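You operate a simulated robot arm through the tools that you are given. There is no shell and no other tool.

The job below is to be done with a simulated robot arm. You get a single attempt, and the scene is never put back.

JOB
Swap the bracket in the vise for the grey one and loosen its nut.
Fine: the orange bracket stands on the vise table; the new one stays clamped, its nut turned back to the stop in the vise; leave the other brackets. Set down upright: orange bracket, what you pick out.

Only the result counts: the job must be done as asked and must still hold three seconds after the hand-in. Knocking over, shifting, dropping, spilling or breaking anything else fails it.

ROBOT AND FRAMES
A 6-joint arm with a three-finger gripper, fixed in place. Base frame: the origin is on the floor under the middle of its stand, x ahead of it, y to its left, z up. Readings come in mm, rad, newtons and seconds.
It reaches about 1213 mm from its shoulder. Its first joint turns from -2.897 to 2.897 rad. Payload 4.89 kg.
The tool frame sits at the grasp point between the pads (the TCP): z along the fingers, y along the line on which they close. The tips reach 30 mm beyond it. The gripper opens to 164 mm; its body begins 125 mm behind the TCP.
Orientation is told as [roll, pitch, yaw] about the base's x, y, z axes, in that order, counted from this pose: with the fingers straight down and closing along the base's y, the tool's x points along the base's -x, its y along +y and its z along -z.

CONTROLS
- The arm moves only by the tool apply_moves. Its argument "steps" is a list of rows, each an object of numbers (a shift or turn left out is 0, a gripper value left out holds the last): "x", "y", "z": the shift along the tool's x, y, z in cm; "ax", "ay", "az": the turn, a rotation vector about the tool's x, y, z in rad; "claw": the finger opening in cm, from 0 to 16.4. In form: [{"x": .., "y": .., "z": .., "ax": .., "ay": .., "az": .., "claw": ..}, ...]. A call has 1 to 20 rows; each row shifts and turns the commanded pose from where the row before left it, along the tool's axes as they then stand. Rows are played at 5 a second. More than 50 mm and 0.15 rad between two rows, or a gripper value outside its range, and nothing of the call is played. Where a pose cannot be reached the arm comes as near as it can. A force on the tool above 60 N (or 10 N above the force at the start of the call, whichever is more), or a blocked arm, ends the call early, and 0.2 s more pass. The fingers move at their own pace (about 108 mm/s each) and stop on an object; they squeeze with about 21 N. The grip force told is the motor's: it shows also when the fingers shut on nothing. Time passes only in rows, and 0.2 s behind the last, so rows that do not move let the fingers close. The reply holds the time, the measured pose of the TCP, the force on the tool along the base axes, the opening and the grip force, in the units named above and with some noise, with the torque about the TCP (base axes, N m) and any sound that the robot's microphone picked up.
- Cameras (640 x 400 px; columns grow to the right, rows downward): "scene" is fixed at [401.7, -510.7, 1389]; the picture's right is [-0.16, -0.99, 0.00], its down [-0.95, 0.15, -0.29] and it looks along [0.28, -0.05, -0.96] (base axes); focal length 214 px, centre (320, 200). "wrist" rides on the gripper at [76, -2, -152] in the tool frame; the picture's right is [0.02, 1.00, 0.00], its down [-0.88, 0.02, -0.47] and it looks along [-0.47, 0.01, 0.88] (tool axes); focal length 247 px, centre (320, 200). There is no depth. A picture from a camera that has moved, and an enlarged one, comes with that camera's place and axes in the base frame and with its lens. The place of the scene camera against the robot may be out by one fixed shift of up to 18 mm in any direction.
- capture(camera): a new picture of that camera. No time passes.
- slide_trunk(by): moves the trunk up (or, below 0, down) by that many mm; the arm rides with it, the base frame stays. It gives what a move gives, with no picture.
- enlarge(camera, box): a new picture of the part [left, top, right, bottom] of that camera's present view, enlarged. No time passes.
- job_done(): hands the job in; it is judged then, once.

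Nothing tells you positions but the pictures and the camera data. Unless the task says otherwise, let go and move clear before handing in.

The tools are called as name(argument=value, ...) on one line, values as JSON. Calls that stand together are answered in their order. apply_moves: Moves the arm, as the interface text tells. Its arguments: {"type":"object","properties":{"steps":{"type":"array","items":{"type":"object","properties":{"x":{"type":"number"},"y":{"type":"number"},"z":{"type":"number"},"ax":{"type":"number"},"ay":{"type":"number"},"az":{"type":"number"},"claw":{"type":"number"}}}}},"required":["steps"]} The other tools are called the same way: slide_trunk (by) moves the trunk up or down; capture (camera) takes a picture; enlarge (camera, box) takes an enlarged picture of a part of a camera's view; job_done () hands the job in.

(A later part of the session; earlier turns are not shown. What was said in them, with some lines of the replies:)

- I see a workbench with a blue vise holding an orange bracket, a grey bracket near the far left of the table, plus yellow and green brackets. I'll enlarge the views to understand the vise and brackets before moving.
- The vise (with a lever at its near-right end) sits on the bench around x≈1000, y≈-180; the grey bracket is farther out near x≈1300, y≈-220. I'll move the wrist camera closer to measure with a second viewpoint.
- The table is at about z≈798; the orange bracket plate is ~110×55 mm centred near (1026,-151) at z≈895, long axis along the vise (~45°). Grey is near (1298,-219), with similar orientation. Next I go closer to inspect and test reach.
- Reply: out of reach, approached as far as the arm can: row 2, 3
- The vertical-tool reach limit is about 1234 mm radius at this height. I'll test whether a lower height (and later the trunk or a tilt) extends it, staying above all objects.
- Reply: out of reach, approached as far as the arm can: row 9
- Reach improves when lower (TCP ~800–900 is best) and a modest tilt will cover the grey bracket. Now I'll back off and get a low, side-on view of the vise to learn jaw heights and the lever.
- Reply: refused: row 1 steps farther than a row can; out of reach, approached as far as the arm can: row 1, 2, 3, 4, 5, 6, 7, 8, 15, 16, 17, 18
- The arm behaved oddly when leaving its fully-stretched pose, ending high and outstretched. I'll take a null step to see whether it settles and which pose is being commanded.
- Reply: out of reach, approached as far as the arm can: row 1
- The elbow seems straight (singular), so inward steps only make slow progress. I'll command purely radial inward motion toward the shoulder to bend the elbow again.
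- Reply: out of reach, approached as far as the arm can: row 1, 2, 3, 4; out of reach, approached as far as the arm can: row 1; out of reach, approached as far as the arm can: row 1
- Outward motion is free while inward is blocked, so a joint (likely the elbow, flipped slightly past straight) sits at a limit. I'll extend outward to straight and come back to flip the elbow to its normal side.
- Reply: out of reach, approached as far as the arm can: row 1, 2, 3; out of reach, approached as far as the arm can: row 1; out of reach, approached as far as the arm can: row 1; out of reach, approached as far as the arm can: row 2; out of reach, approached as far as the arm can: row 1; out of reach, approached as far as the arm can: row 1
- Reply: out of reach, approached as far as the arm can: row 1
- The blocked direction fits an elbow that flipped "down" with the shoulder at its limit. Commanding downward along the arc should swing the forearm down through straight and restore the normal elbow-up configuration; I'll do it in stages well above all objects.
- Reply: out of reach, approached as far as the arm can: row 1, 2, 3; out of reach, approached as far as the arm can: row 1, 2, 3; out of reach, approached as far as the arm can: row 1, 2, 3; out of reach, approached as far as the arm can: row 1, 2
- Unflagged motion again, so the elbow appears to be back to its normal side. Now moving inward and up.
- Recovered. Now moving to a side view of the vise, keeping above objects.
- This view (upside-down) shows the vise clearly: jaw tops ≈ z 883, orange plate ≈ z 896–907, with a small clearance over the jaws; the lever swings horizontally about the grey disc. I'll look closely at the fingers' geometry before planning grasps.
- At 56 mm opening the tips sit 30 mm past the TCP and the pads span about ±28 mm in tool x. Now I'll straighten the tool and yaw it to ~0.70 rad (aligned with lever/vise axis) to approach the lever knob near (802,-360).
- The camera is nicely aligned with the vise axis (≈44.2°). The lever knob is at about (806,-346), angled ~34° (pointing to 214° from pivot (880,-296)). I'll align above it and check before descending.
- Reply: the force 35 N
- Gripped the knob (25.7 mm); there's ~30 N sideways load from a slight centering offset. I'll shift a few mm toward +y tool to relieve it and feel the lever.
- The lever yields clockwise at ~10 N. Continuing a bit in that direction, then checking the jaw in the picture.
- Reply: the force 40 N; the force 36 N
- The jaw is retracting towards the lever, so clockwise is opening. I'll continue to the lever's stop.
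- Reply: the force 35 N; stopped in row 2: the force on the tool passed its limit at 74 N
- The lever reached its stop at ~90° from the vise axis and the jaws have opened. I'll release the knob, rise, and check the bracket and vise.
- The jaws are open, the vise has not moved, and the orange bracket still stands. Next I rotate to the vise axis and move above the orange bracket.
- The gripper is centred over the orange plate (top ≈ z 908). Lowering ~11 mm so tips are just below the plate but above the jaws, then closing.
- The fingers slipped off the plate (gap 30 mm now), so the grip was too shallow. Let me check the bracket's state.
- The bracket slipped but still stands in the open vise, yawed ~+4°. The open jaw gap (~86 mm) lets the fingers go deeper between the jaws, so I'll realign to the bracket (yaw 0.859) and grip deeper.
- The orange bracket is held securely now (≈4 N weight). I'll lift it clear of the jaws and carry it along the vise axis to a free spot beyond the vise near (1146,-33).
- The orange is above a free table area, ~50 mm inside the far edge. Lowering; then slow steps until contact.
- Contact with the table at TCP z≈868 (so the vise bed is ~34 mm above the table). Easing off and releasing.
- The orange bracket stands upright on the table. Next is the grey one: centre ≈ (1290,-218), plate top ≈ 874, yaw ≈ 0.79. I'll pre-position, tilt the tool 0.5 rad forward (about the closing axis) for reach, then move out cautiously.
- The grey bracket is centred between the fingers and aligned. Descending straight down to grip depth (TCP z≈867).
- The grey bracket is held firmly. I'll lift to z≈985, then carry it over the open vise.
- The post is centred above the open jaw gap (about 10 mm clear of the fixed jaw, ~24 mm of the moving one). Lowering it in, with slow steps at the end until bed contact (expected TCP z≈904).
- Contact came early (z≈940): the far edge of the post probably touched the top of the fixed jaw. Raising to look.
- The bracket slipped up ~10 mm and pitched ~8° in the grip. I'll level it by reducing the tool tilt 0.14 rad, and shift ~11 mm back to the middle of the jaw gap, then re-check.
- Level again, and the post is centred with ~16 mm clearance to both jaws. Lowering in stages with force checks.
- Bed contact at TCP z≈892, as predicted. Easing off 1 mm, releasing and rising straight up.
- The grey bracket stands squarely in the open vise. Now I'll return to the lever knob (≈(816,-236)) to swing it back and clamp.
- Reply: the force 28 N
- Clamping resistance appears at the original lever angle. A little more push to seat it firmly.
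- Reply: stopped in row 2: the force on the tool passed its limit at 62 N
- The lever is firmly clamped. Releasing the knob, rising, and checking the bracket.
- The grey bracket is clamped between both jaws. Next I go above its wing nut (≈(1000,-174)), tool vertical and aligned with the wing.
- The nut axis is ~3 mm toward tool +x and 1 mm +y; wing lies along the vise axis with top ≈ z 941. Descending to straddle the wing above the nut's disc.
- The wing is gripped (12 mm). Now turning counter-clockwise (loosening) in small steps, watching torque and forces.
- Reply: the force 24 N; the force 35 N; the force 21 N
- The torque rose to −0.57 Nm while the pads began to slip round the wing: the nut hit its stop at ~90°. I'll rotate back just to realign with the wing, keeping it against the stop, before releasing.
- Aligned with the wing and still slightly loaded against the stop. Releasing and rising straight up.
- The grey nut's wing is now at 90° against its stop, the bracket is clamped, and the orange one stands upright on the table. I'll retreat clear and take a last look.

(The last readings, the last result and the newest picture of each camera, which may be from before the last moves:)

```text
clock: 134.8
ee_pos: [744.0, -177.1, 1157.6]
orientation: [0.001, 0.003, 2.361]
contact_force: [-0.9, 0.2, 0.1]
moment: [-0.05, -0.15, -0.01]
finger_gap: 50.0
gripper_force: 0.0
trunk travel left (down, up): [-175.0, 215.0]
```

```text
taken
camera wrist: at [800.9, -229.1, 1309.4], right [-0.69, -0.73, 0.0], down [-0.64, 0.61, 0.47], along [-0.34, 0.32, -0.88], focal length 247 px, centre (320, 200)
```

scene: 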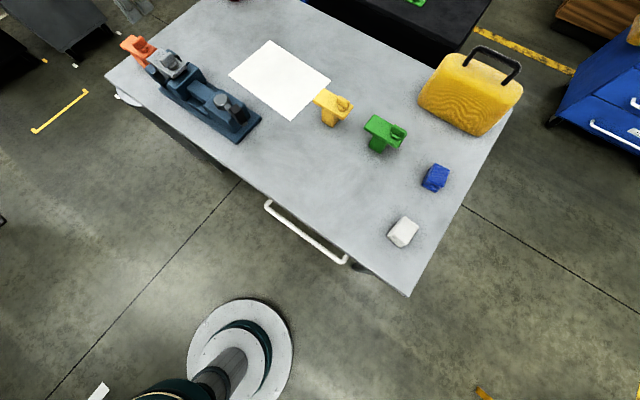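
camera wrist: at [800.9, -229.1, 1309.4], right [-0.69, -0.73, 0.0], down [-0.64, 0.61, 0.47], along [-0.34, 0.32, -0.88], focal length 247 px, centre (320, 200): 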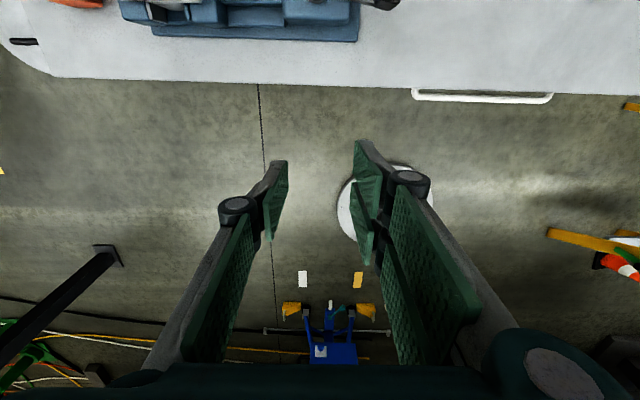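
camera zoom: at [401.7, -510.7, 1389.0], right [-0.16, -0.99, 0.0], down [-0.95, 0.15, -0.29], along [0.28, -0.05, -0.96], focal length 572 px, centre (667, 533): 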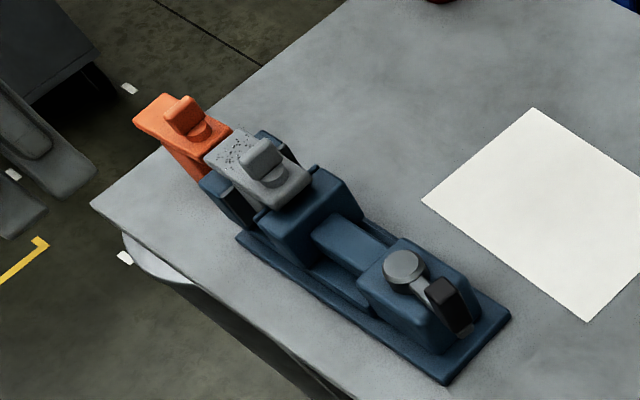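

The orange bracket stands upright on the table. The grey bracket is clamped in the vise with its nut turned back to the stop, the other brackets haven't moved, and the arm is clear. Handing in.

job_done()

```text
The job is handed in.
```

The swap is done and handed in; no verdict came back. The grey bracket is clamped in the vise with its nut loosened, and the orange one stands upright on the vise table.

- **Orange bracket:** it is just beyond the fixed jaw, about 50 mm in from the table edge. On my first lift it slipped out of the fingers and turned slightly in the open vise. The second, deeper grip held.
- **Grey bracket:** its post caught the top of the fixed jaw on the first try and shifted in the grip. I levelled it, set it on the vise bed and closed the lever until it would not move further; the push reached 62 N.
- **Nut:** I turned it counter-clockwise about 90°, where it hit a firm stop. I took counter-clockwise as the loosening direction, and it turned freely until then.
- **Everything else:** the yellow and green brackets, the can and the vise body look unmoved in the pictures. The arm is backed off and clear.
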